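You operate a simulated robot arm through the tools that you are given. There is no shell and no other tool.

You run a simulated robot arm. Do the job below in one go: nothing can be reset, and whatever is moved stays where it is left.

JOB
Put things in order on the top of the packing table. At the end: the red marker (marked "OVER") stands where the grey tag pack stood; the grey tag pack from the top of the packing table stands on top of the brown wooden block; the green pad is in the small blue crate; the yellow marker (marked "UNDER") stands where the red marker stood; whatever was shut is shut again. Leave all else as you found it, and nothing knocked over.

It is judged by the outcome, as a careful person would: the job done as asked, and still so three seconds after it is handed in. It fails if anything else is knocked over, pushed out of place, dropped, spilled or broken.

ROBOT AND FRAMES
A 7-joint arm with a two-finger parallel gripper, fixed in place. Base frame: the origin is at the foot of the arm, x ahead of it, y to its left, z up. Readings come in m, rad, newtons and seconds.
With the tool pointing down near the work surface it reaches from about 0.22 to 0.58 m from the base axis. Its first joint turns from -1.152 to 1.152 rad. Payload 2.5 kg.
Tool frame: the origin (TCP) lies between the finger pads and is the grasp point; the fingertips stand 0.023 m ahead of it; z points along the fingers, y is the line along which they close. The gripper opens to 0.094 m. The fingers are 0.038 m wide and 0.01 m thick; the gripper's body (0.054 by 0.096 m) begins 0.039 m behind the TCP.
Orientation is that of the tool frame in the base frame, as a unit quaternion [w, x, y, z]. With the fingers straight down and closing along the base's y, the tool's x points along the base's -x, its y along +y and its z along -z.

CONTROLS
- The arm moves only by the tool nudge_tool. Its arguments are lists of equal length, an entry for each row: "slide": the shift along the tool's x, y, z in cm, a list of three; "rotation": the turn, a rotation vector about the tool's x, y, z in rad, a list of three. In form: {"slide": [[tx, ty, tz], ...], "rotation": [[ax, ay, az], ...]}. A call has 1 to 20 rows; each row shifts and turns the commanded pose from where the row before left it, along the tool's axes as they then stand. "jaw" is the finger opening in cm, from 0 to 9.4, set as the call begins (left out, the last holds). Rows are played at 5 a second. More than 0.05 m and 0.15 rad between two rows, or a gripper value outside its range, and nothing of the call is played. A pose out of reach is approached as far as the arm can. The call stops where the force on the tool passes 40 N (or 10 N more than at its start, if that is more) or the arm is blocked; 0.2 s more then pass. Each finger travels about 0.108 m/s and halts on what it meets, pressing with about 36 N; the grip force reading is that of the motor and also rises with nothing between the fingers. The clock runs only during rows and for 0.2 s after the last one: add rows that do not move to give the fingers time. The reply holds the time, the measured pose of the TCP, the force on the tool along the base axes, the opening and the grip force, in the units named above and with some noise, with the torque about the TCP (base axes, N m) and any sound that the robot's microphone picked up.
- Cameras (640 x 400 px; columns grow to the right, rows downward): "scene" is fixed at [0.1153, -0.4064, 0.5464]; the picture's right is [0.85, -0.53, 0.00], its down [-0.29, -0.46, -0.84] and it looks along [0.44, 0.71, -0.54] (base axes); focal length 264 px, centre (320, 200). "wrist" rides on the gripper at [0.086, 0.016, -0.075] in the tool frame; the picture's right is [-0.18, 0.98, 0.00], its down [-0.58, -0.11, -0.81] and it looks along [-0.79, -0.15, 0.59] (tool axes); focal length 243 px, centre (320, 200). There is no depth. A picture from a camera that has moved, and an enlarged one, comes with that camera's place and axes in the base frame and with its lens.
- grab_frame(camera): a new picture of that camera. It takes no simulated time.
- close_up(camera, box): a new picture of the part [left, top, right, bottom] of that camera's present view, enlarged. It takes no simulated time.
- job_done(): hands the job in; it is judged then, once.

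Places have to be worked out from the pictures, the camera data and where the tool is seen. Open the gripper and draw the arm clear of the work before you hand the job in, unless the task says otherwise.

The tools are called after "Request:" as name(argument=value, ...) on one line, values as JSON. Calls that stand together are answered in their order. nudge_tool: Moves the arm, as the interface text tells. Its arguments: {"type":"object","properties":{"slide":{"type":"array","items":{"type":"array","items":{"type":"number"}}},"rotation":{"type":"array","items":{"type":"array","items":{"type":"number"}}},"jaw":{"type":"number"}},"required":["slide","rotation"]} The other tools are called the same way: grab_frame (camera) takes a picture; close_up (camera, box) takes an enlarged picture of a part of a camera's view; job_done () hands the job in.

At the start:

```text
time_s: 0.0
tcp_pos: [0.4433, 0.062, 0.3994]
ee_rot: [0.0, 0.0, 1.0, 0.0]
wrist_force: [-0.1, 0.5, 0.2]
torque: [0.03, -0.02, 0.02]
finger_gap: 0.0939
gripper_force: 0.1
```

scene: 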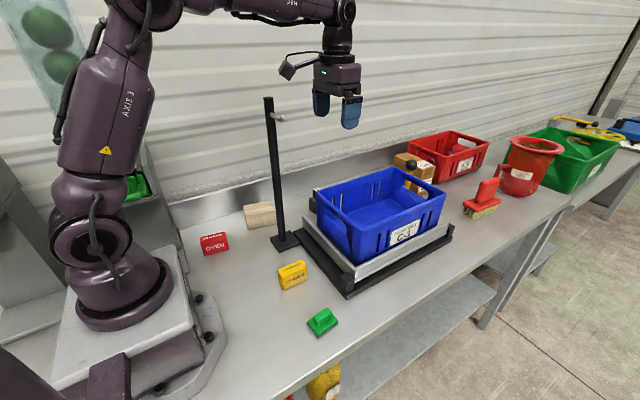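
wrist: 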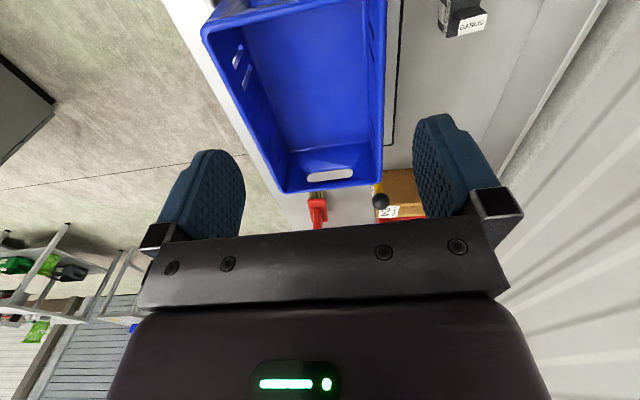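

I'll start by looking closely at the scene to identify objects before moving anything.

Request:
close_up(camera="scene", box=[180, 180, 360, 350])

Request:
close_up(camera="scene", box=[290, 120, 470, 300])

Request:
close_up(camera="scene", box=[440, 90, 640, 230])

Request:
close_up(camera="wrist", box=[200, 0, 520, 220])

```text
2.35 times, centred on (270, 265) of scene
camera zoom: at [0.1153, -0.4064, 0.5464], right [0.85, -0.53, 0.0], down [-0.29, -0.46, -0.84], along [0.44, 0.71, -0.54], focal length 622 px, centre (438, 47)
```

zoom: 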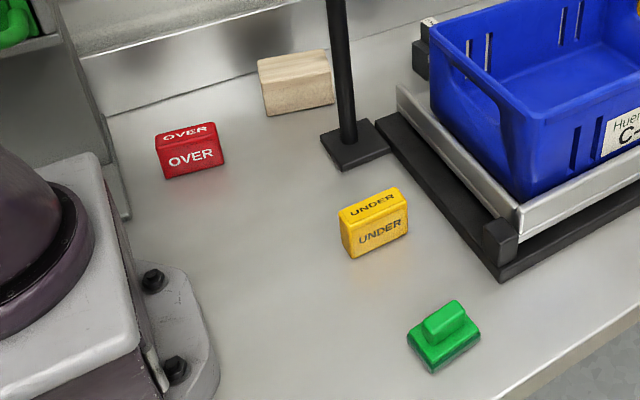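

```text
2.22 times, centred on (380, 210) of scene
camera zoom: at [0.1153, -0.4064, 0.5464], right [0.85, -0.53, 0.0], down [-0.29, -0.46, -0.84], along [0.44, 0.71, -0.54], focal length 588 px, centre (187, 178)
```

zoom: 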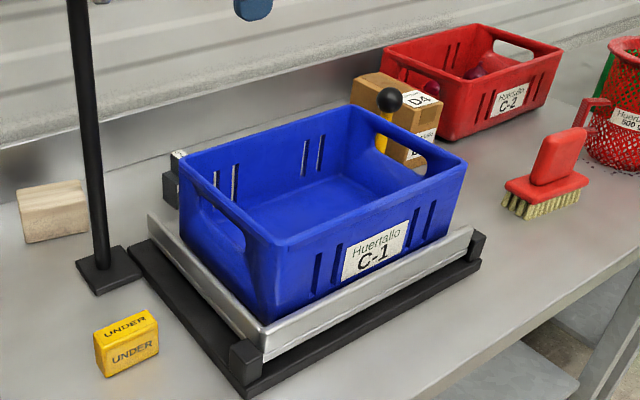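

```text
2.86 times, centred on (540, 160) of scene
camera zoom: at [0.1153, -0.4064, 0.5464], right [0.85, -0.53, 0.0], down [-0.29, -0.46, -0.84], along [0.44, 0.71, -0.54], focal length 756 px, centre (-309, 314)
```

zoom: 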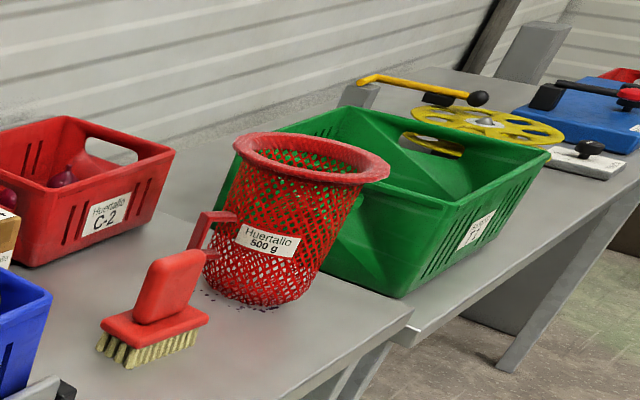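

```text
1.82 times, centred on (360, 110) of wrist
camera zoom: at [0.3569, 0.0778, 0.4751], right [0.18, 0.98, 0.0], down [0.58, -0.11, 0.81], along [0.79, -0.15, -0.59], focal length 441 px, centre (247, 364)
```

zoom: 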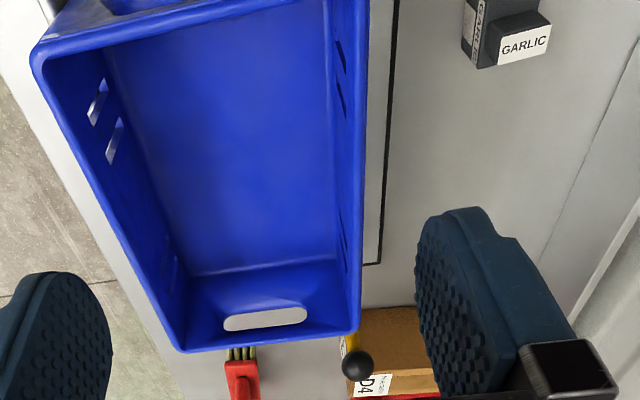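

Dark grey "GARLIC" pack appears behind the blue crate (about x 0.52, y 0.27), the pole stands around (0.34, 0.17) and is tall, the wooden block is near (0.31, 0.28). I'll turn the wrist at the present height so its camera looks toward +y and gives a second view for triangulation.

Request:
nudge_tool(slide=[[0, 0, 0], [0, 0, 0], [0, 0, 0], [0, 0, 0], [0, 0, 0], [0, 0, 0]], rotation=[[0, 0, -0.15], [0, 0, -0.15], [0, 0, -0.15], [0, 0, -0.15], [0, 0, -0.15], [0, 0, 0]])

Request:
grab_frame(camera="wrist")

Request:
grab_frame(camera="scene")

```text
time_s: 1.4
tcp_pos: [0.4431, 0.0607, 0.3999]
ee_rot: [0.0, -0.366, 0.931, 0.0]
wrist_force: [0.3, -0.7, 0.3]
torque: [0.05, -0.03, 0.06]
finger_gap: 0.0943
gripper_force: 0.0
```

```text
taken
camera wrist: at [0.3693, 0.0139, 0.4748], right [-0.54, 0.84, 0.0], down [0.5, 0.32, 0.81], along [0.68, 0.43, -0.59], focal length 243 px, centre (320, 200)
```

wrist: 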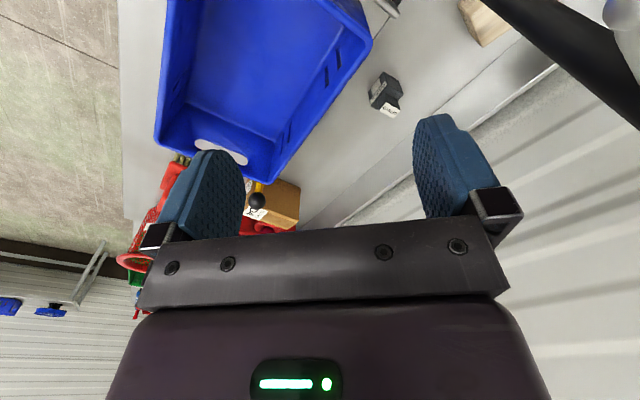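

```text
taken
```

scene: 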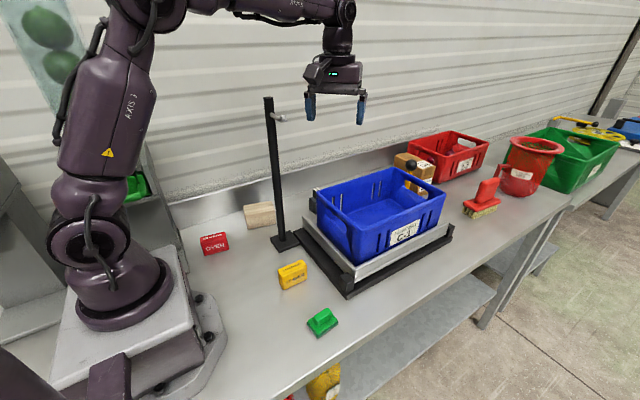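

Request:
close_up(camera="wrist", box=[330, 0, 530, 130])

Request:
close_up(camera="wrist", box=[150, 0, 400, 160])

Request:
close_up(camera="scene", box=[240, 80, 320, 140])

Request:
close_up(camera="scene", box=[280, 340, 360, 400])

```text
3.08 times, centred on (430, 65) of wrist
camera zoom: at [0.3693, 0.0139, 0.4748], right [-0.54, 0.84, 0.0], down [0.5, 0.32, 0.81], along [0.68, 0.43, -0.59], focal length 746 px, centre (-18, 615)
```

zoom: 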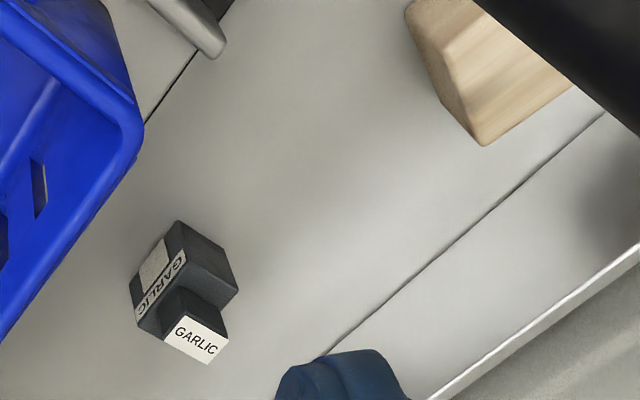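

```text
2.50 times, centred on (275, 80) of wrist
camera zoom: at [0.3693, 0.0139, 0.4748], right [-0.54, 0.84, 0.0], down [0.5, 0.32, 0.81], along [0.68, 0.43, -0.59], focal length 606 px, centre (432, 500)
```

zoom: 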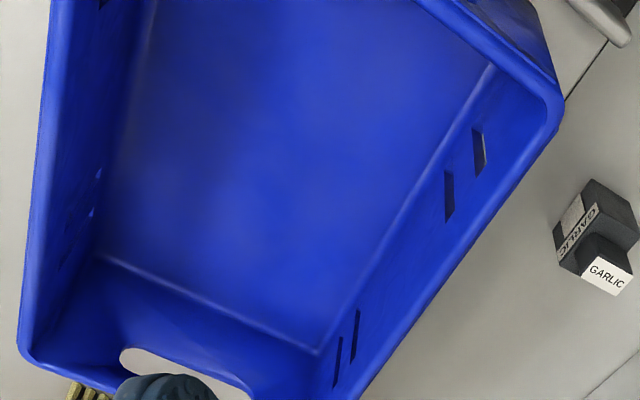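

```text
6.67 times, centred on (280, 110) of scene
camera zoom: at [0.1153, -0.4064, 0.5464], right [0.85, -0.53, 0.0], down [-0.29, -0.46, -0.84], along [0.44, 0.71, -0.54], focal length 1764 px, centre (587, 800)
```

zoom: 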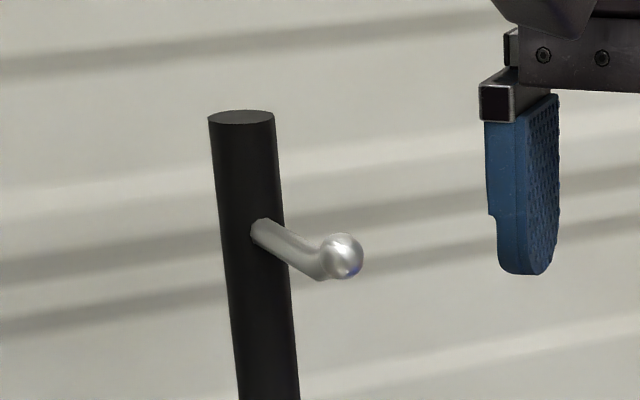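

```text
6.67 times, centred on (320, 370) of scene
camera zoom: at [0.1153, -0.4064, 0.5464], right [0.85, -0.53, 0.0], down [-0.29, -0.46, -0.84], along [0.44, 0.71, -0.54], focal length 1764 px, centre (320, -933)
```

zoom: 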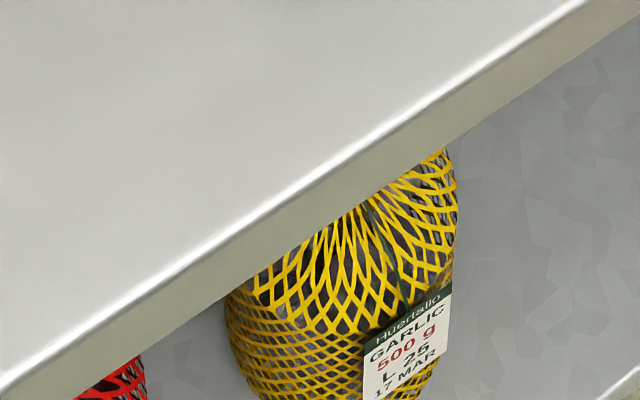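

The pack looks axis-aligned with a ridge on a base, its top around (0.525, 0.265, 0.07), which is nearly in line with the pole (0.335, 0.166, 0.42 tall) as seen from the base. I'll zoom in on the arm to learn its link layout before planning how to get past the pole.

Request:
close_up(camera="scene", box=[180, 0, 380, 125])

Request:
close_up(camera="scene", box=[20, 0, 240, 400])

```text
3.20 times, centred on (280, 62) of scene
camera zoom: at [0.1153, -0.4064, 0.5464], right [0.85, -0.53, 0.0], down [-0.29, -0.46, -0.84], along [0.44, 0.71, -0.54], focal length 846 px, centre (448, 640)
```

zoom: 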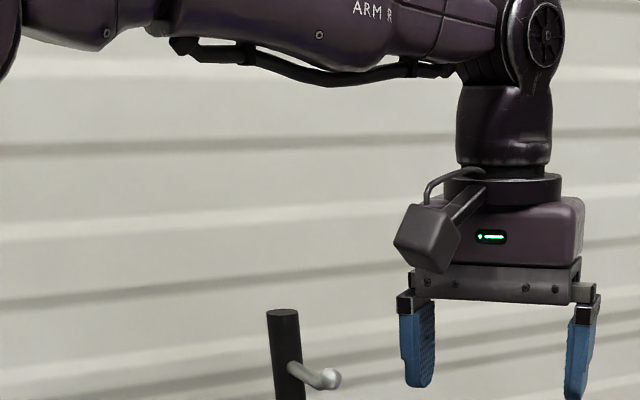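

```text
1.00 times, centred on (130, 200) of scene (not enlarged: the box is as wide or as high as the picture)
camera zoom: at [0.1153, -0.4064, 0.5464], right [0.85, -0.53, 0.0], down [-0.29, -0.46, -0.84], along [0.44, 0.71, -0.54], focal length 264 px, centre (510, 200)
```

zoom: 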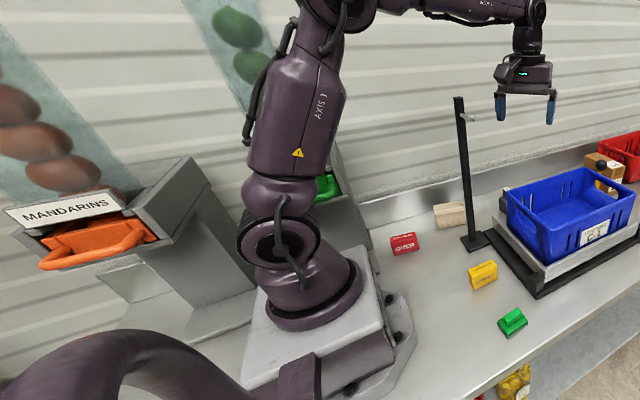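

The close-up can look a bit beyond the frame, so I'll use it to see the upper part of the arm and the area around the table.

Request:
close_up(camera="scene", box=[0, 0, 400, 4])

Request:
close_up(camera="scene", box=[240, 396, 640, 400])

Request:
close_up(camera="scene", box=[0, 396, 400, 400])

Request:
close_up(camera="scene", box=[630, 0, 640, 400])

```text
1.60 times, centred on (200, 2) of scene
camera zoom: at [0.1153, -0.4064, 0.5464], right [0.85, -0.53, 0.0], down [-0.29, -0.46, -0.84], along [0.44, 0.71, -0.54], focal length 423 px, centre (512, 517)
```

zoom: 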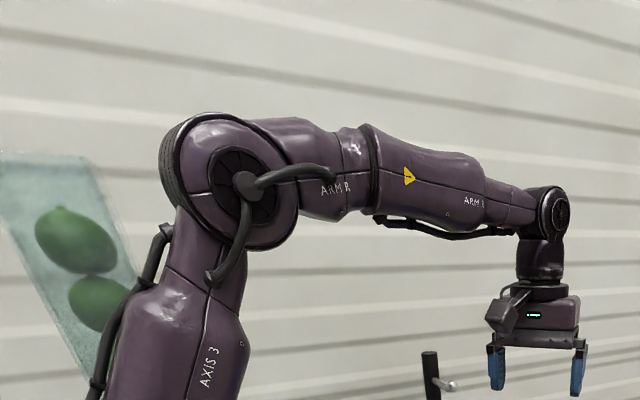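

```text
1.60 times, centred on (440, 398) of scene
camera zoom: at [0.1153, -0.4064, 0.5464], right [0.85, -0.53, 0.0], down [-0.29, -0.46, -0.84], along [0.44, 0.71, -0.54], focal length 423 px, centre (128, -117)
```

zoom: 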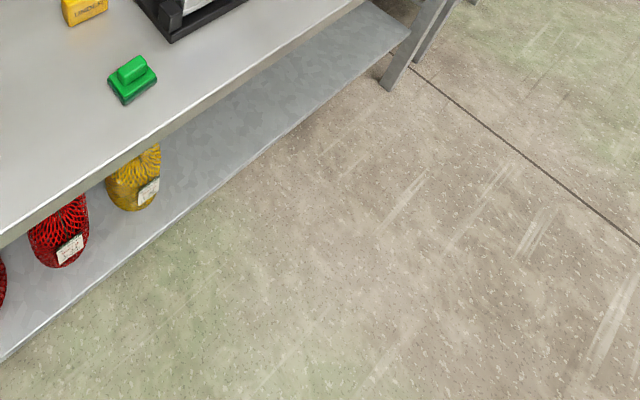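

```text
1.60 times, centred on (200, 398) of scene
camera zoom: at [0.1153, -0.4064, 0.5464], right [0.85, -0.53, 0.0], down [-0.29, -0.46, -0.84], along [0.44, 0.71, -0.54], focal length 423 px, centre (512, -117)
```

zoom: 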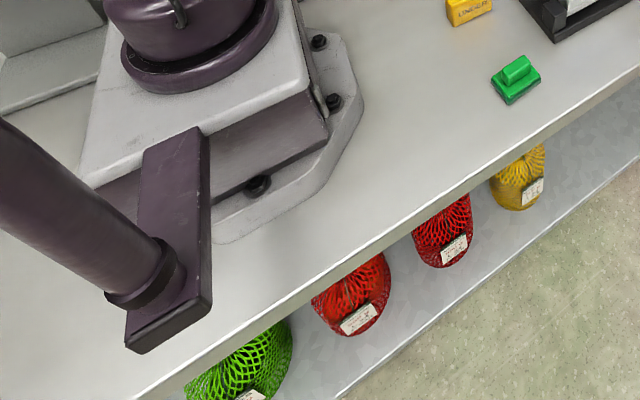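

```text
1.00 times, centred on (635, 200) of scene (not enlarged: the box is as wide or as high as the picture)
camera zoom: at [0.1153, -0.4064, 0.5464], right [0.85, -0.53, 0.0], down [-0.29, -0.46, -0.84], along [0.44, 0.71, -0.54], focal length 264 px, centre (5, 200)
```

zoom: 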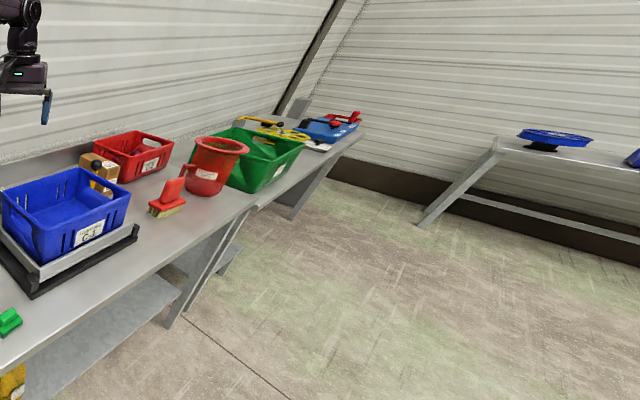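

The upper-arm and forearm look about 0.295 m each, the shoulder at z≈0.33, and the wrist joint ~0.17 m above the TCP. I'll raise to z≈0.49 (above the 0.42 m pole) and swing left over the pole line, to see how the elbow behaves and get a better view of the left side.

Request:
nudge_tool(slide=[[0, 0, -3], [0, 0, -3], [0, 0, -3], [-1.11, 2.71, 0], [-1.11, 2.71, 0], [-1.11, 2.71, 0], [-1.11, 2.71, 0], [-1.11, 2.71, 0], [-1.11, 2.71, 0], [-1.11, 2.71, 0], [-1.11, 2.71, 0], [0, 0, 0]], rotation=[[0, 0, 0], [0, 0, 0], [0, 0, 0], [0, 0, 0], [0, 0, 0], [0, 0, 0], [0, 0, 0], [0, 0, 0], [0, 0, 0], [0, 0, 0], [0, 0, 0], [0, 0, 0]])

Request:
close_up(camera="scene", box=[0, 0, 400, 4])

Request:
grab_frame(camera="wrist")

Request:
grab_frame(camera="scene")

```text
time_s: 4.0
tcp_pos: [0.36, 0.2823, 0.4907]
ee_rot: [0.001, -0.365, 0.931, 0.0]
wrist_force: [0.5, -0.1, 0.1]
torque: [-0.01, 0.0, -0.03]
finger_gap: 0.0942
gripper_force: 0.1
```

```text
1.60 times, centred on (200, 2) of scene
camera zoom: at [0.1153, -0.4064, 0.5464], right [0.85, -0.53, 0.0], down [-0.29, -0.46, -0.84], along [0.44, 0.71, -0.54], focal length 423 px, centre (512, 517)
```

zoom: 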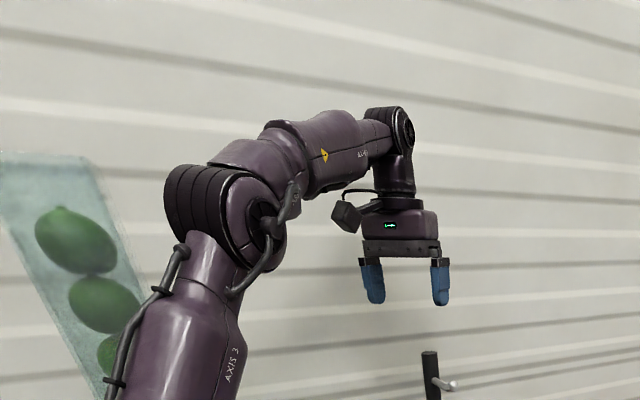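

```text
taken
camera wrist: at [0.2857, 0.235, 0.5646], right [-0.53, 0.85, 0.0], down [0.5, 0.32, 0.81], along [0.68, 0.43, -0.59], focal length 243 px, centre (320, 200)
```

wrist: 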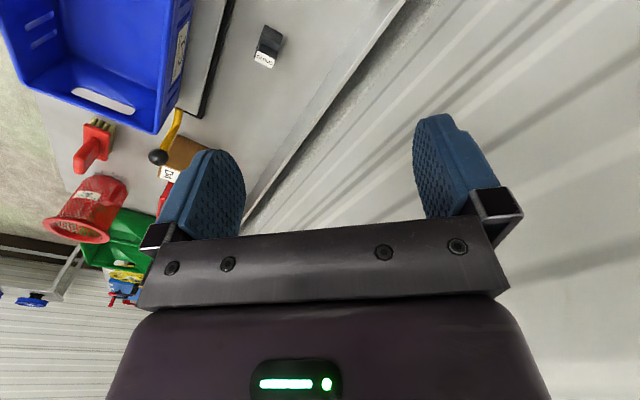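

```text
taken
```

scene: 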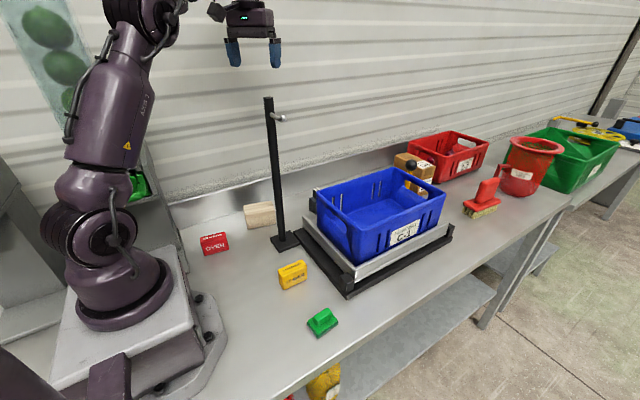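

The elbow stayed in the vertical plane through the base and wrist, so the forearm's azimuth is set by the wrist position. Now closer looks at the pack and the crate area from this new viewpoint.

Request:
close_up(camera="wrist", box=[215, 0, 335, 75])

Request:
close_up(camera="wrist", box=[100, 0, 420, 4])

Request:
close_up(camera="wrist", box=[130, 90, 260, 170])

```text
5.33 times, centred on (275, 38) of wrist
camera zoom: at [0.2857, 0.235, 0.5646], right [-0.53, 0.85, 0.0], down [0.5, 0.32, 0.81], along [0.68, 0.43, -0.59], focal length 1294 px, centre (560, 1067)
```

zoom: 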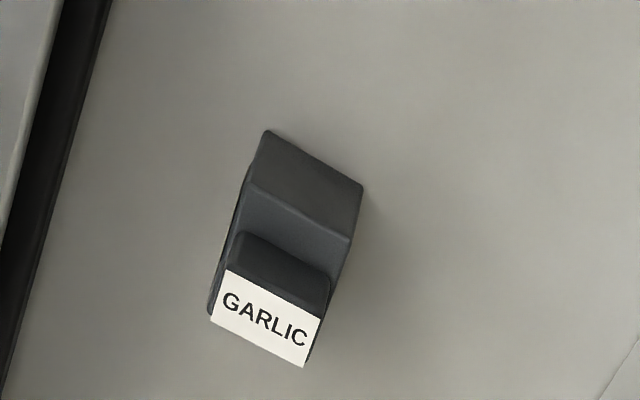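

```text
2.00 times, centred on (260, 2) of wrist
camera zoom: at [0.2857, 0.235, 0.5646], right [-0.53, 0.85, 0.0], down [0.5, 0.32, 0.81], along [0.68, 0.43, -0.59], focal length 485 px, centre (440, 596)
```

zoom: 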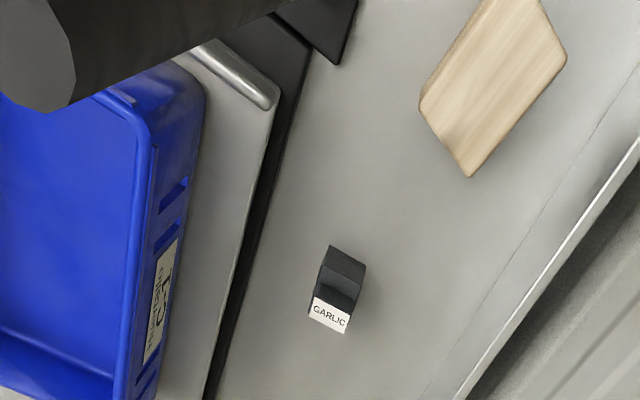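

```text
4.92 times, centred on (195, 130) of wrist
camera zoom: at [0.2857, 0.235, 0.5646], right [-0.53, 0.85, 0.0], down [0.5, 0.32, 0.81], along [0.68, 0.43, -0.59], focal length 1194 px, centre (935, 545)
```

zoom: 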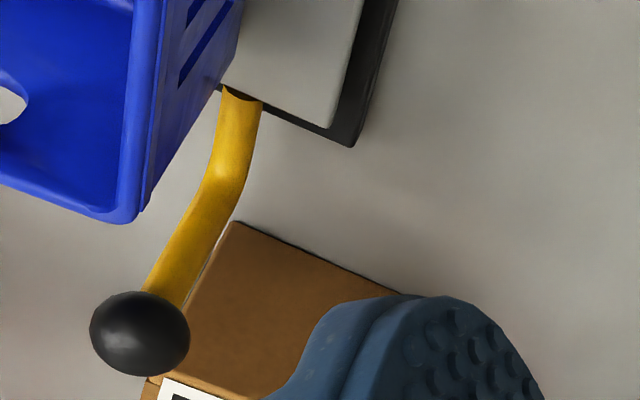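

The pack reads as a box about x 0.496–0.544, y 0.240–0.278, 5 cm high with a ridge up to z≈0.077. I'll now measure the wooden block, the markers, and the pole base precisely.

Request:
close_up(camera="scene", box=[190, 190, 310, 265])

Request:
close_up(camera="scene", box=[265, 250, 385, 345])

Request:
close_up(camera="wrist", box=[240, 0, 640, 4])

Request:
close_up(camera="scene", box=[60, 120, 260, 250])

```text
5.33 times, centred on (250, 228) of scene
camera zoom: at [0.1153, -0.4064, 0.5464], right [0.85, -0.53, 0.0], down [-0.29, -0.46, -0.84], along [0.44, 0.71, -0.54], focal length 1411 px, centre (693, 53)
```

zoom: 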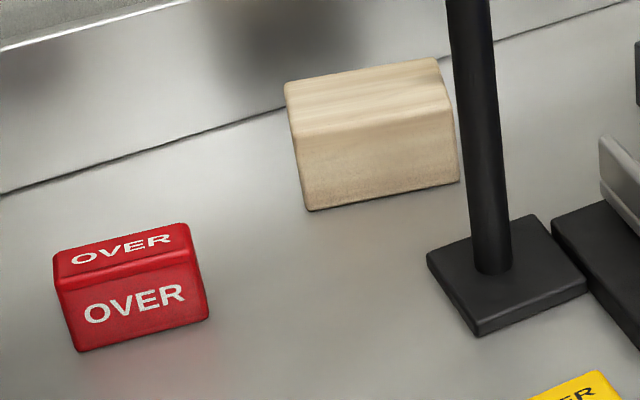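

```text
4.21 times, centred on (325, 298) of scene
camera zoom: at [0.1153, -0.4064, 0.5464], right [0.85, -0.53, 0.0], down [-0.29, -0.46, -0.84], along [0.44, 0.71, -0.54], focal length 1114 px, centre (299, -210)
```

zoom: 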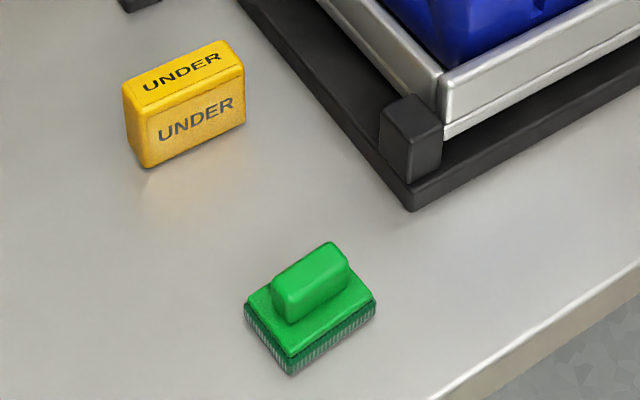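

```text
1.60 times, centred on (440, 2) of wrist
camera zoom: at [0.2857, 0.235, 0.5646], right [-0.53, 0.85, 0.0], down [0.5, 0.32, 0.81], along [0.68, 0.43, -0.59], focal length 388 px, centre (128, 517)
```

zoom: 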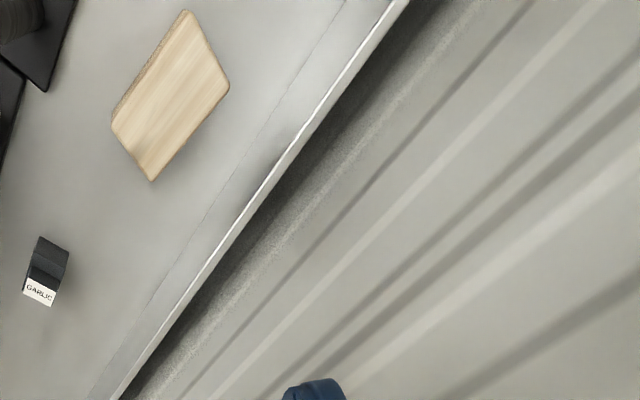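

```text
3.08 times, centred on (160, 185) of scene
camera zoom: at [0.1153, -0.4064, 0.5464], right [0.85, -0.53, 0.0], down [-0.29, -0.46, -0.84], along [0.44, 0.71, -0.54], focal length 814 px, centre (812, 246)
```

zoom: 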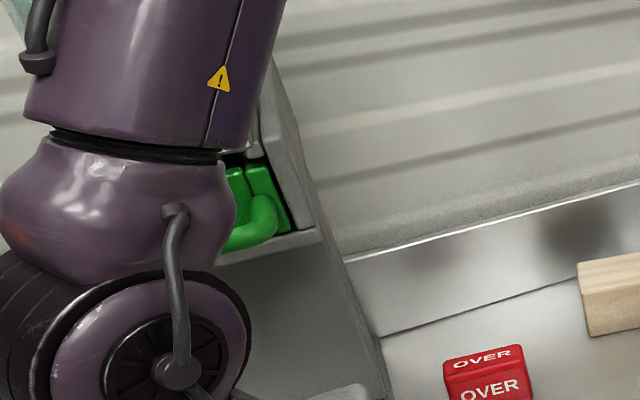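

Measurements so far: red marker centre ≈(0.162, 0.247), yellow ≈(0.303, 0.026), green pad ≈(0.302, −0.119), block ≈(0.317, 0.297) top z≈0.06, pole ≈(0.342, 0.164). The green pad is the simplest, so I do it first: yaw back to near 0 and travel at z≈0.49 (over the pole top) to above the pad.

Request:
nudge_tool(slide=[[0, 0, 0], [0, 0, 0], [0, 0, 0], [0, 0, 0], [0, 0, 0], [0.82, -3.97, 0], [0.82, -3.97, 0], [0.82, -3.97, 0], [0.82, -3.97, 0], [0.82, -3.97, 0], [0.82, -3.97, 0], [0.82, -3.97, 0], [0.82, -3.97, 0], [0.82, -3.97, 0], [0.82, -3.97, 0], [0, 0, 0]], rotation=[[0, 0, 0.1374], [0, 0, 0.1374], [0, 0, 0.1374], [0, 0, 0.1374], [0, 0, 0.1374], [0, 0, 0], [0, 0, 0], [0, 0, 0], [0, 0, 0], [0, 0, 0], [0, 0, 0], [0, 0, 0], [0, 0, 0], [0, 0, 0], [0, 0, 0], [0, 0, 0]])

Request:
grab_frame(camera="scene")

Request:
grab_frame(camera="wrist")

```text
time_s: 7.4
tcp_pos: [0.3029, -0.1243, 0.4904]
ee_rot: [0.0, -0.032, 1.0, 0.0]
wrist_force: [0.1, 0.4, 0.9]
torque: [0.01, -0.01, -0.01]
finger_gap: 0.0941
gripper_force: 0.1
```

```text
taken
```

scene: 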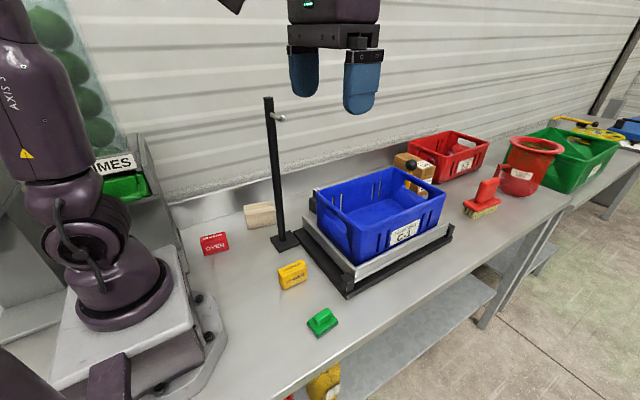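

```text
taken
camera wrist: at [0.2164, -0.1132, 0.5662], right [0.12, 0.99, 0.0], down [0.59, -0.07, 0.81], along [0.8, -0.1, -0.59], focal length 243 px, centre (320, 200)
```

wrist: 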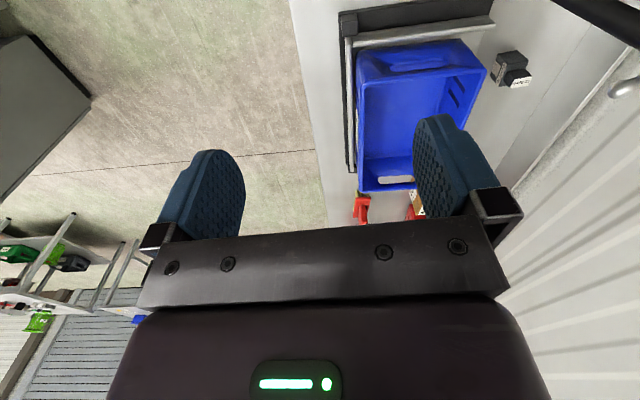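

The wrist camera's ordinary frame doesn't include the pad, so I'll use an off-frame close-up to look straight down below the gripper.

Request:
close_up(camera="wrist", box=[120, 0, 520, 4])

Request:
close_up(camera="wrist", box=[315, 0, 325, 4])

```text
1.60 times, centred on (320, 2) of wrist
camera zoom: at [0.2164, -0.1132, 0.5662], right [0.12, 0.99, 0.0], down [0.59, -0.07, 0.81], along [0.8, -0.1, -0.59], focal length 388 px, centre (320, 517)
```

zoom: 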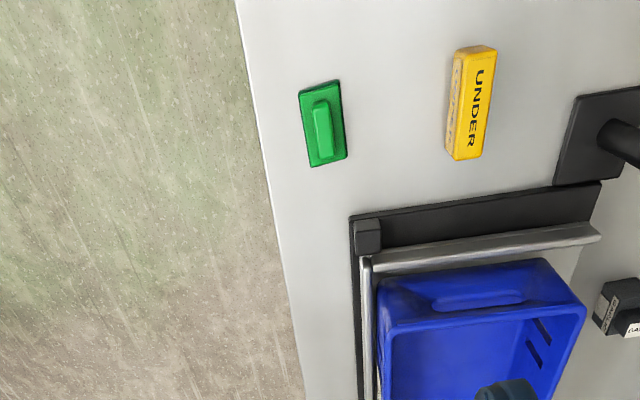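

```text
16.00 times, centred on (320, 2) of wrist
camera zoom: at [0.2164, -0.1132, 0.5662], right [0.12, 0.99, 0.0], down [0.59, -0.07, 0.81], along [0.8, -0.1, -0.59], focal length 3882 px, centre (320, 3368)
```

zoom: 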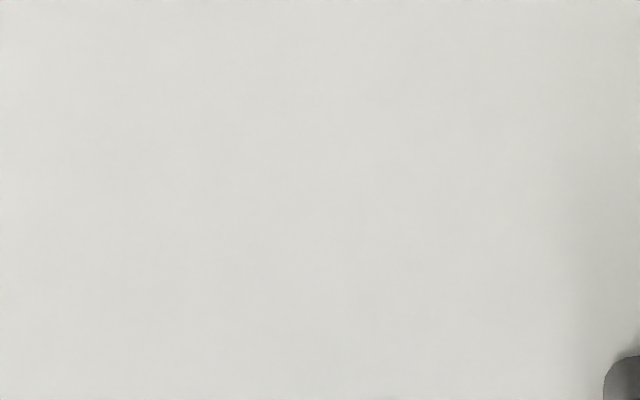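

The down view puts the pad ridge centre at ≈(0.2985, −0.1195), nearly aligned with x. I'll shift slightly and descend to z≈0.15 to confirm before grasping.

Request:
nudge_tool(slide=[[0.41, 0.51, 0], [0, 0, 4.3], [0, 0, 4.3], [0, 0, 4.3], [0, 0, 4.3], [0, 0, 4.3], [0, 0, 4.3], [0, 0, 4.3], [0, 0, 4.0], [0, 0, 0]], rotation=[[0, 0, 0], [0, 0, 0], [0, 0, 0], [0, 0, 0], [0, 0, 0], [0, 0, 0], [0, 0, 0], [0, 0, 0], [0, 0, 0], [0, 0, 0]], jaw=5)

Request:
close_up(camera="wrist", box=[120, 0, 520, 4])

Request:
close_up(camera="scene", box=[240, 200, 420, 340])

```text
time_s: 9.6
tcp_pos: [0.2991, -0.1175, 0.1485]
ee_rot: [0.0, -0.031, 1.0, 0.0]
wrist_force: [0.0, 0.7, -0.5]
torque: [-0.03, 0.03, 0.0]
finger_gap: 0.0497
gripper_force: 0.1
```

```text
1.60 times, centred on (320, 2) of wrist
camera zoom: at [0.2118, -0.1057, 0.2234], right [0.12, 0.99, 0.0], down [0.59, -0.07, 0.81], along [0.8, -0.1, -0.59], focal length 388 px, centre (320, 517)
```

zoom: 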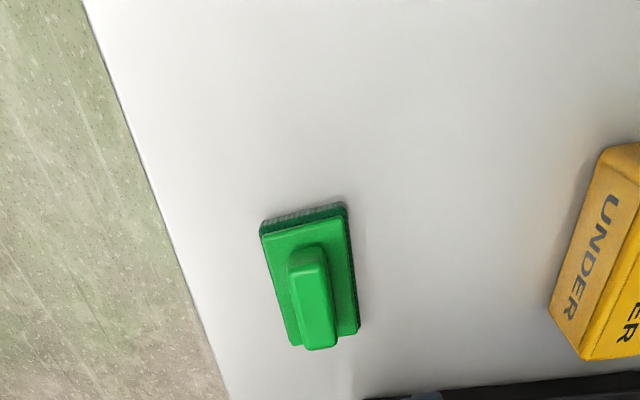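

```text
2.86 times, centred on (330, 270) of scene
camera zoom: at [0.1153, -0.4064, 0.5464], right [0.85, -0.53, 0.0], down [-0.29, -0.46, -0.84], along [0.44, 0.71, -0.54], focal length 756 px, centre (291, 0)
```

zoom: 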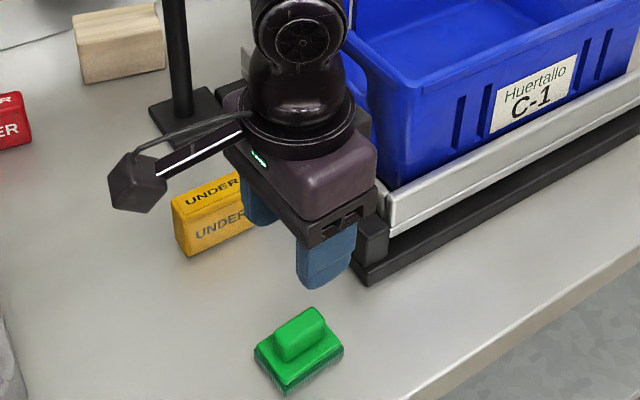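

The ridge sits centred under the TCP (≈(0.297, −0.1175)). Descending to z≈0.044 and closing on the ridge.

Request:
nudge_tool(slide=[[0, 0, 3.5], [0, 0, 3.5], [0, 0, 2.0], [0, 0, 1.4], [0, 0, 0]], rotation=[[0, 0, 0], [0, 0, 0], [0, 0, 0], [0, 0, 0], [0, 0, 0]], jaw=5)

Request:
close_up(camera="scene", box=[260, 240, 400, 350])

```text
time_s: 10.8
tcp_pos: [0.299, -0.1155, 0.045]
ee_rot: [0.0, -0.031, 1.0, 0.0]
wrist_force: [0.0, -0.1, 0.0]
torque: [0.02, 0.01, 0.02]
finger_gap: 0.0501
gripper_force: 0.0
```

```text
3.64 times, centred on (330, 295) of scene
camera zoom: at [0.1153, -0.4064, 0.5464], right [0.85, -0.53, 0.0], down [-0.29, -0.46, -0.84], along [0.44, 0.71, -0.54], focal length 962 px, centre (284, -146)
```

zoom: 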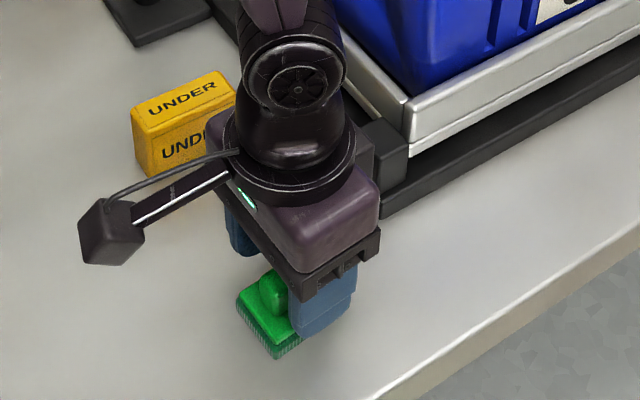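

Fingers straddle the ridge; closing now.

Request:
nudge_tool(slide=[[0, 0, 0], [0, 0, 0], [0, 0, 0]], rotation=[[0, 0, 0], [0, 0, 0], [0, 0, 0]], jaw=0)

```text
time_s: 11.6
tcp_pos: [0.2987, -0.1156, 0.045]
ee_rot: [0.0, -0.032, 0.999, 0.0]
wrist_force: [-0.1, 0.1, -0.2]
torque: [0.0, 0.0, -0.03]
finger_gap: 0.0173
gripper_force: 35.8
```

Gripped (gap 1.7 cm). Lifting to z≈0.30 and checking the hold.

Request:
nudge_tool(slide=[[0, 0, -2], [0, 0, -4], [0, 0, -4.5], [0, 0, -4.5], [0, 0, -4.5], [0, 0, -4.5], [0, 0, -1.5], [0, 0, 0]], rotation=[[0, 0, 0], [0, 0, 0], [0, 0, 0], [0, 0, 0], [0, 0, 0], [0, 0, 0], [0, 0, 0], [0, 0, 0]])

Request:
grab_frame(camera="scene")

Request:
close_up(camera="wrist", box=[120, 0, 520, 4])

```text
time_s: 13.4
tcp_pos: [0.2983, -0.1152, 0.2995]
ee_rot: [0.0, -0.031, 1.0, 0.0]
wrist_force: [-0.7, 0.9, -0.7]
torque: [0.02, 0.01, 0.04]
finger_gap: 0.0173
gripper_force: 36.6
```

```text
taken
```

scene: 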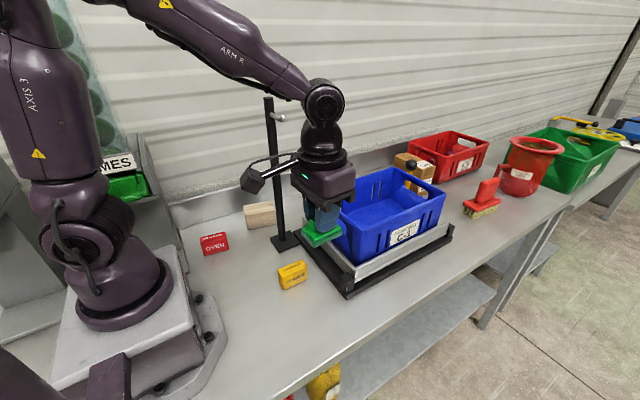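

```text
1.60 times, centred on (320, 2) of wrist
camera zoom: at [0.2113, -0.1042, 0.3739], right [0.12, 0.99, 0.0], down [0.59, -0.07, 0.81], along [0.8, -0.1, -0.59], focal length 388 px, centre (320, 517)
```

zoom: 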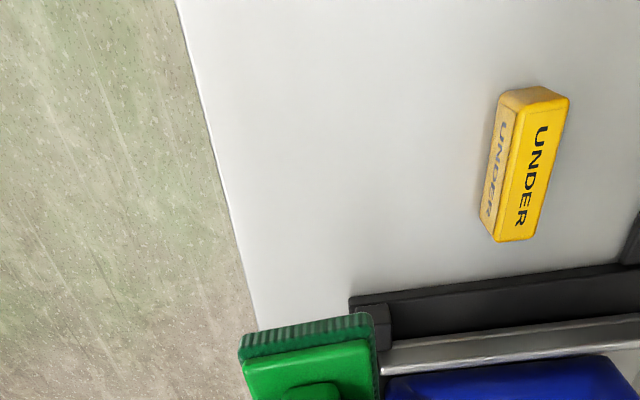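

The pad is held level. Moving over the crate to about (0.555, 0.028) at z≈0.30.

Request:
nudge_tool(slide=[[-3.79, 1.81, 0], [-3.79, 1.81, 0], [-3.79, 1.81, 0], [-3.79, 1.81, 0], [-3.79, 1.81, 0], [-3.79, 1.81, 0], [-3.79, 1.81, 0], [0, 0, 0]], rotation=[[0, 0, 0], [0, 0, 0], [0, 0, 0], [0, 0, 0], [0, 0, 0], [0, 0, 0], [0, 0, 0], [0, 0, 0]])

Request:
grab_frame(camera="scene")

Request:
close_up(camera="wrist", box=[120, 0, 520, 4])

```text
time_s: 15.2
tcp_pos: [0.5553, 0.0277, 0.3005]
ee_rot: [-0.001, -0.032, 0.999, 0.0]
wrist_force: [-0.5, -0.9, 0.4]
torque: [-0.01, 0.02, 0.0]
finger_gap: 0.017
gripper_force: 36.2
```

```text
taken
```

scene: 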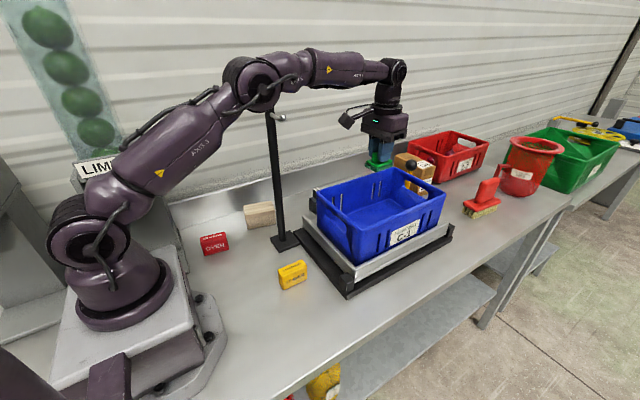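

```text
1.60 times, centred on (320, 2) of wrist
camera zoom: at [0.4682, 0.0385, 0.3755], right [0.12, 0.99, 0.0], down [0.59, -0.07, 0.81], along [0.8, -0.1, -0.59], focal length 388 px, centre (320, 517)
```

zoom: 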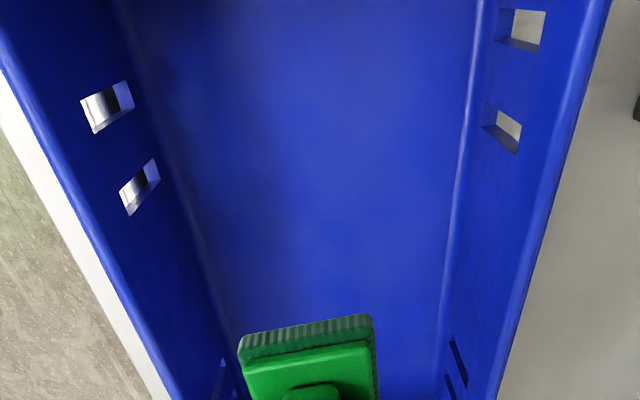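

The pad is over the crate's interior. Lowering to z≈0.13 first, then in small steps until contact.

Request:
nudge_tool(slide=[[0, 0, 4], [0, 0, 4], [0, 0, 4], [0, 0, 3], [0, 0, 2], [0, 0, 0]], rotation=[[0, 0, 0], [0, 0, 0], [0, 0, 0], [0, 0, 0], [0, 0, 0], [0, 0, 0]])

Request:
close_up(camera="scene", box=[300, 140, 460, 260])

Request:
close_up(camera="wrist", box=[120, 0, 520, 4])

```text
time_s: 16.6
tcp_pos: [0.5542, 0.0269, 0.1302]
ee_rot: [0.0, -0.031, 1.0, 0.0]
wrist_force: [0.7, -0.1, -1.5]
torque: [-0.02, 0.0, -0.04]
finger_gap: 0.0173
gripper_force: 35.9
```

```text
3.33 times, centred on (380, 200) of scene
camera zoom: at [0.1153, -0.4064, 0.5464], right [0.85, -0.53, 0.0], down [-0.29, -0.46, -0.84], along [0.44, 0.71, -0.54], focal length 882 px, centre (120, 200)
```

zoom: 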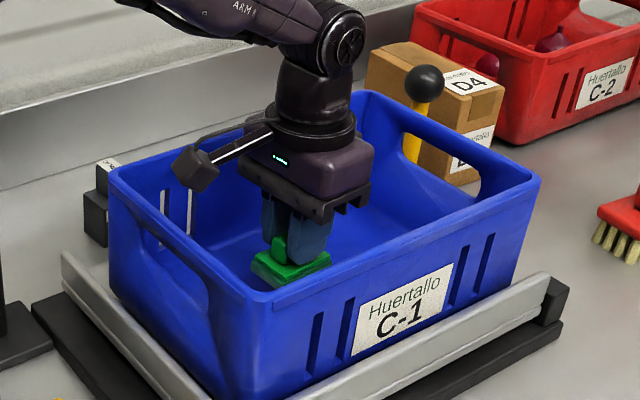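

```text
1.60 times, centred on (320, 2) of wrist
camera zoom: at [0.468, 0.0384, 0.205], right [0.12, 0.99, 0.0], down [0.59, -0.07, 0.81], along [0.8, -0.1, -0.59], focal length 388 px, centre (320, 517)
```

zoom: 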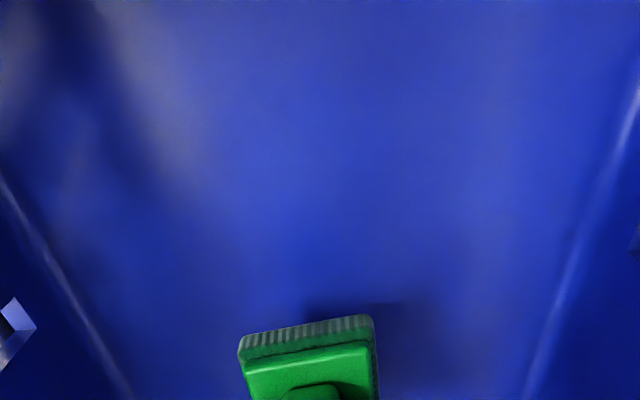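

Clear of the walls. Stepping down slowly.

Request:
nudge_tool(slide=[[0, 0, 0.7], [0, 0, 0.7], [0, 0, 0.6], [0, 0, 0]], rotation=[[0, 0, 0], [0, 0, 0], [0, 0, 0], [0, 0, 0]])

```text
time_s: 17.6
tcp_pos: [0.5562, 0.0272, 0.1105]
ee_rot: [0.001, -0.031, 1.0, 0.0]
wrist_force: [-0.1, 0.0, -0.5]
torque: [0.0, 0.0, -0.01]
finger_gap: 0.0173
gripper_force: 35.7
```

Request:
nudge_tool(slide=[[0, 0, 0.5], [0, 0, 0.5], [0, 0, 0]], rotation=[[0, 0, 0], [0, 0, 0], [0, 0, 0]])

Request:
close_up(camera="scene", box=[340, 170, 420, 230])

```text
time_s: 18.4
tcp_pos: [0.5565, 0.0279, 0.1017]
ee_rot: [0.002, -0.031, 1.0, 0.0]
wrist_force: [-5.8, 0.8, 12.1]
torque: [-0.05, 0.23, -0.02]
finger_gap: 0.0171
gripper_force: 36.3
```

```text
6.67 times, centred on (380, 200) of scene
camera zoom: at [0.1152, -0.4064, 0.5464], right [0.85, -0.53, 0.0], down [-0.29, -0.46, -0.84], along [0.44, 0.71, -0.54], focal length 1764 px, centre (-80, 200)
```

zoom: 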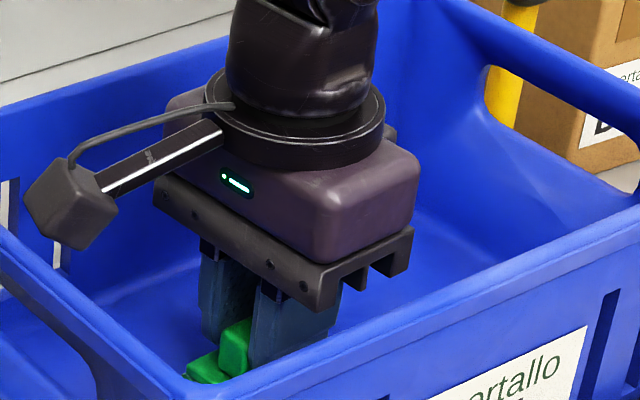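

Contact felt (12 N) with the pad on the crate floor. Easing up 2 mm, then opening to release.

Request:
nudge_tool(slide=[[0, 0, -0.2], [0, 0, 0]], rotation=[[0, 0, 0], [0, 0, 0]])

Request:
nudge_tool(slide=[[0, 0, 0], [0, 0, 0], [0, 0, 0]], rotation=[[0, 0, 0], [0, 0, 0], [0, 0, 0]], jaw=4.5)

Request:
close_up(camera="scene", box=[300, 140, 460, 260])

```text
time_s: 19.0
tcp_pos: [0.555, 0.0264, 0.1017]
ee_rot: [0.0, -0.03, 1.0, 0.0]
wrist_force: [-0.3, 0.3, -0.5]
torque: [0.02, 0.04, -0.02]
finger_gap: 0.0171
gripper_force: 36.2
```

```text
time_s: 19.8
tcp_pos: [0.5551, 0.0265, 0.1026]
ee_rot: [0.0, -0.032, 1.0, 0.0]
wrist_force: [-0.2, -0.2, 0.4]
torque: [0.03, 0.0, -0.01]
finger_gap: 0.0452
gripper_force: 0.1
```

```text
3.33 times, centred on (380, 200) of scene
camera zoom: at [0.1153, -0.4064, 0.5464], right [0.85, -0.53, 0.0], down [-0.29, -0.46, -0.84], along [0.44, 0.71, -0.54], focal length 882 px, centre (120, 200)
```

zoom: 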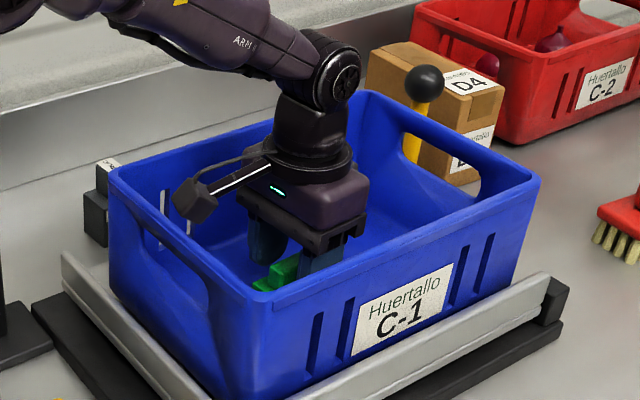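

Released; retracting straight up out of the crate.

Request:
nudge_tool(slide=[[0, 0, -2], [0, 0, -4], [0, 0, -4], [0, 0, -4], [0, 0, -4], [0, 0, 0]], rotation=[[0, 0, 0], [0, 0, 0], [0, 0, 0], [0, 0, 0], [0, 0, 0], [0, 0, 0]])

Request:
grab_frame(camera="scene")

Request:
close_up(camera="wrist", box=[120, 0, 520, 4])

```text
time_s: 21.2
tcp_pos: [0.5559, 0.0268, 0.2811]
ee_rot: [-0.001, -0.031, 1.0, 0.001]
wrist_force: [1.1, 0.2, 0.2]
torque: [0.01, 0.01, 0.01]
finger_gap: 0.0452
gripper_force: 0.1
```

```text
taken
```

scene: 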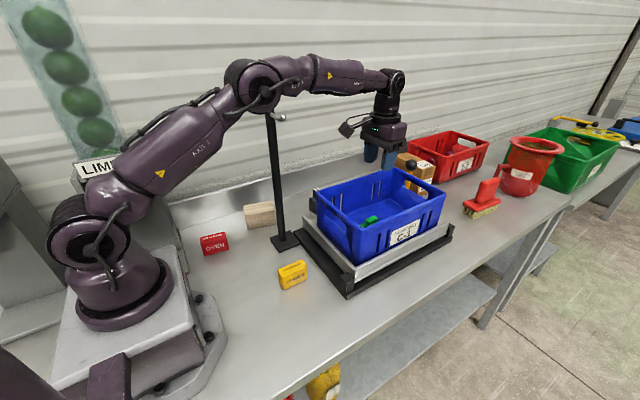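

```text
1.60 times, centred on (320, 2) of wrist
camera zoom: at [0.4693, 0.0389, 0.356], right [0.12, 0.99, 0.0], down [0.59, -0.07, 0.81], along [0.8, -0.1, -0.59], focal length 388 px, centre (320, 517)
```

zoom: 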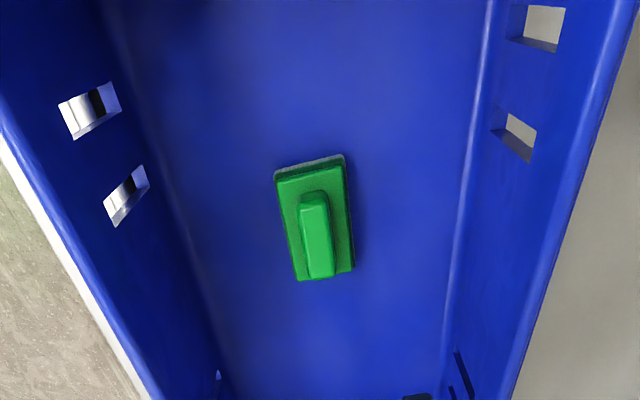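

Green pad sits flat in the crate. Next the pack: go inward and up to z≈0.49, yaw, and travel over the pole line to the spot above the block used earlier.

Request:
nudge_tool(slide=[[2.71, 0.17, -3.4], [2.71, 0.17, -3.4], [2.71, 0.17, -3.4], [2.71, 0.17, -3.4], [2.71, 0.17, -3.4], [0, 0, -4], [0, 0, 0], [0, 0, 0], [0, 0, 0], [0, 0, 0], [0, 0, 0], [-1.85, 3.26, 0], [-1.85, 3.26, 0], [-1.85, 3.26, 0], [-1.85, 3.26, 0], [-1.85, 3.26, 0], [-1.85, 3.26, 0], [-1.85, 3.26, 0], [0, 0, 0]], rotation=[[0, 0, 0], [0, 0, 0], [0, 0, 0], [0, 0, 0], [0, 0, 0], [0, 0, 0], [0, 0, -0.137], [0, 0, -0.137], [0, 0, -0.137], [0, 0, -0.137], [0, 0, -0.137], [0, 0, 0], [0, 0, 0], [0, 0, 0], [0, 0, 0], [0, 0, 0], [0, 0, 0], [0, 0, 0], [0, 0, 0]], jaw=6)

Request:
grab_frame(camera="scene")

```text
time_s: 25.2
tcp_pos: [0.3585, 0.285, 0.4917]
ee_rot: [0.0, -0.365, 0.931, 0.0]
wrist_force: [-0.3, -0.4, 1.1]
torque: [-0.01, 0.01, 0.0]
finger_gap: 0.0601
gripper_force: 0.1
```

```text
taken
```

scene: 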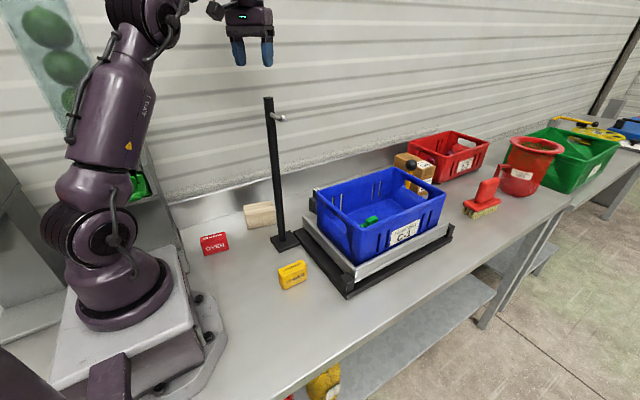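

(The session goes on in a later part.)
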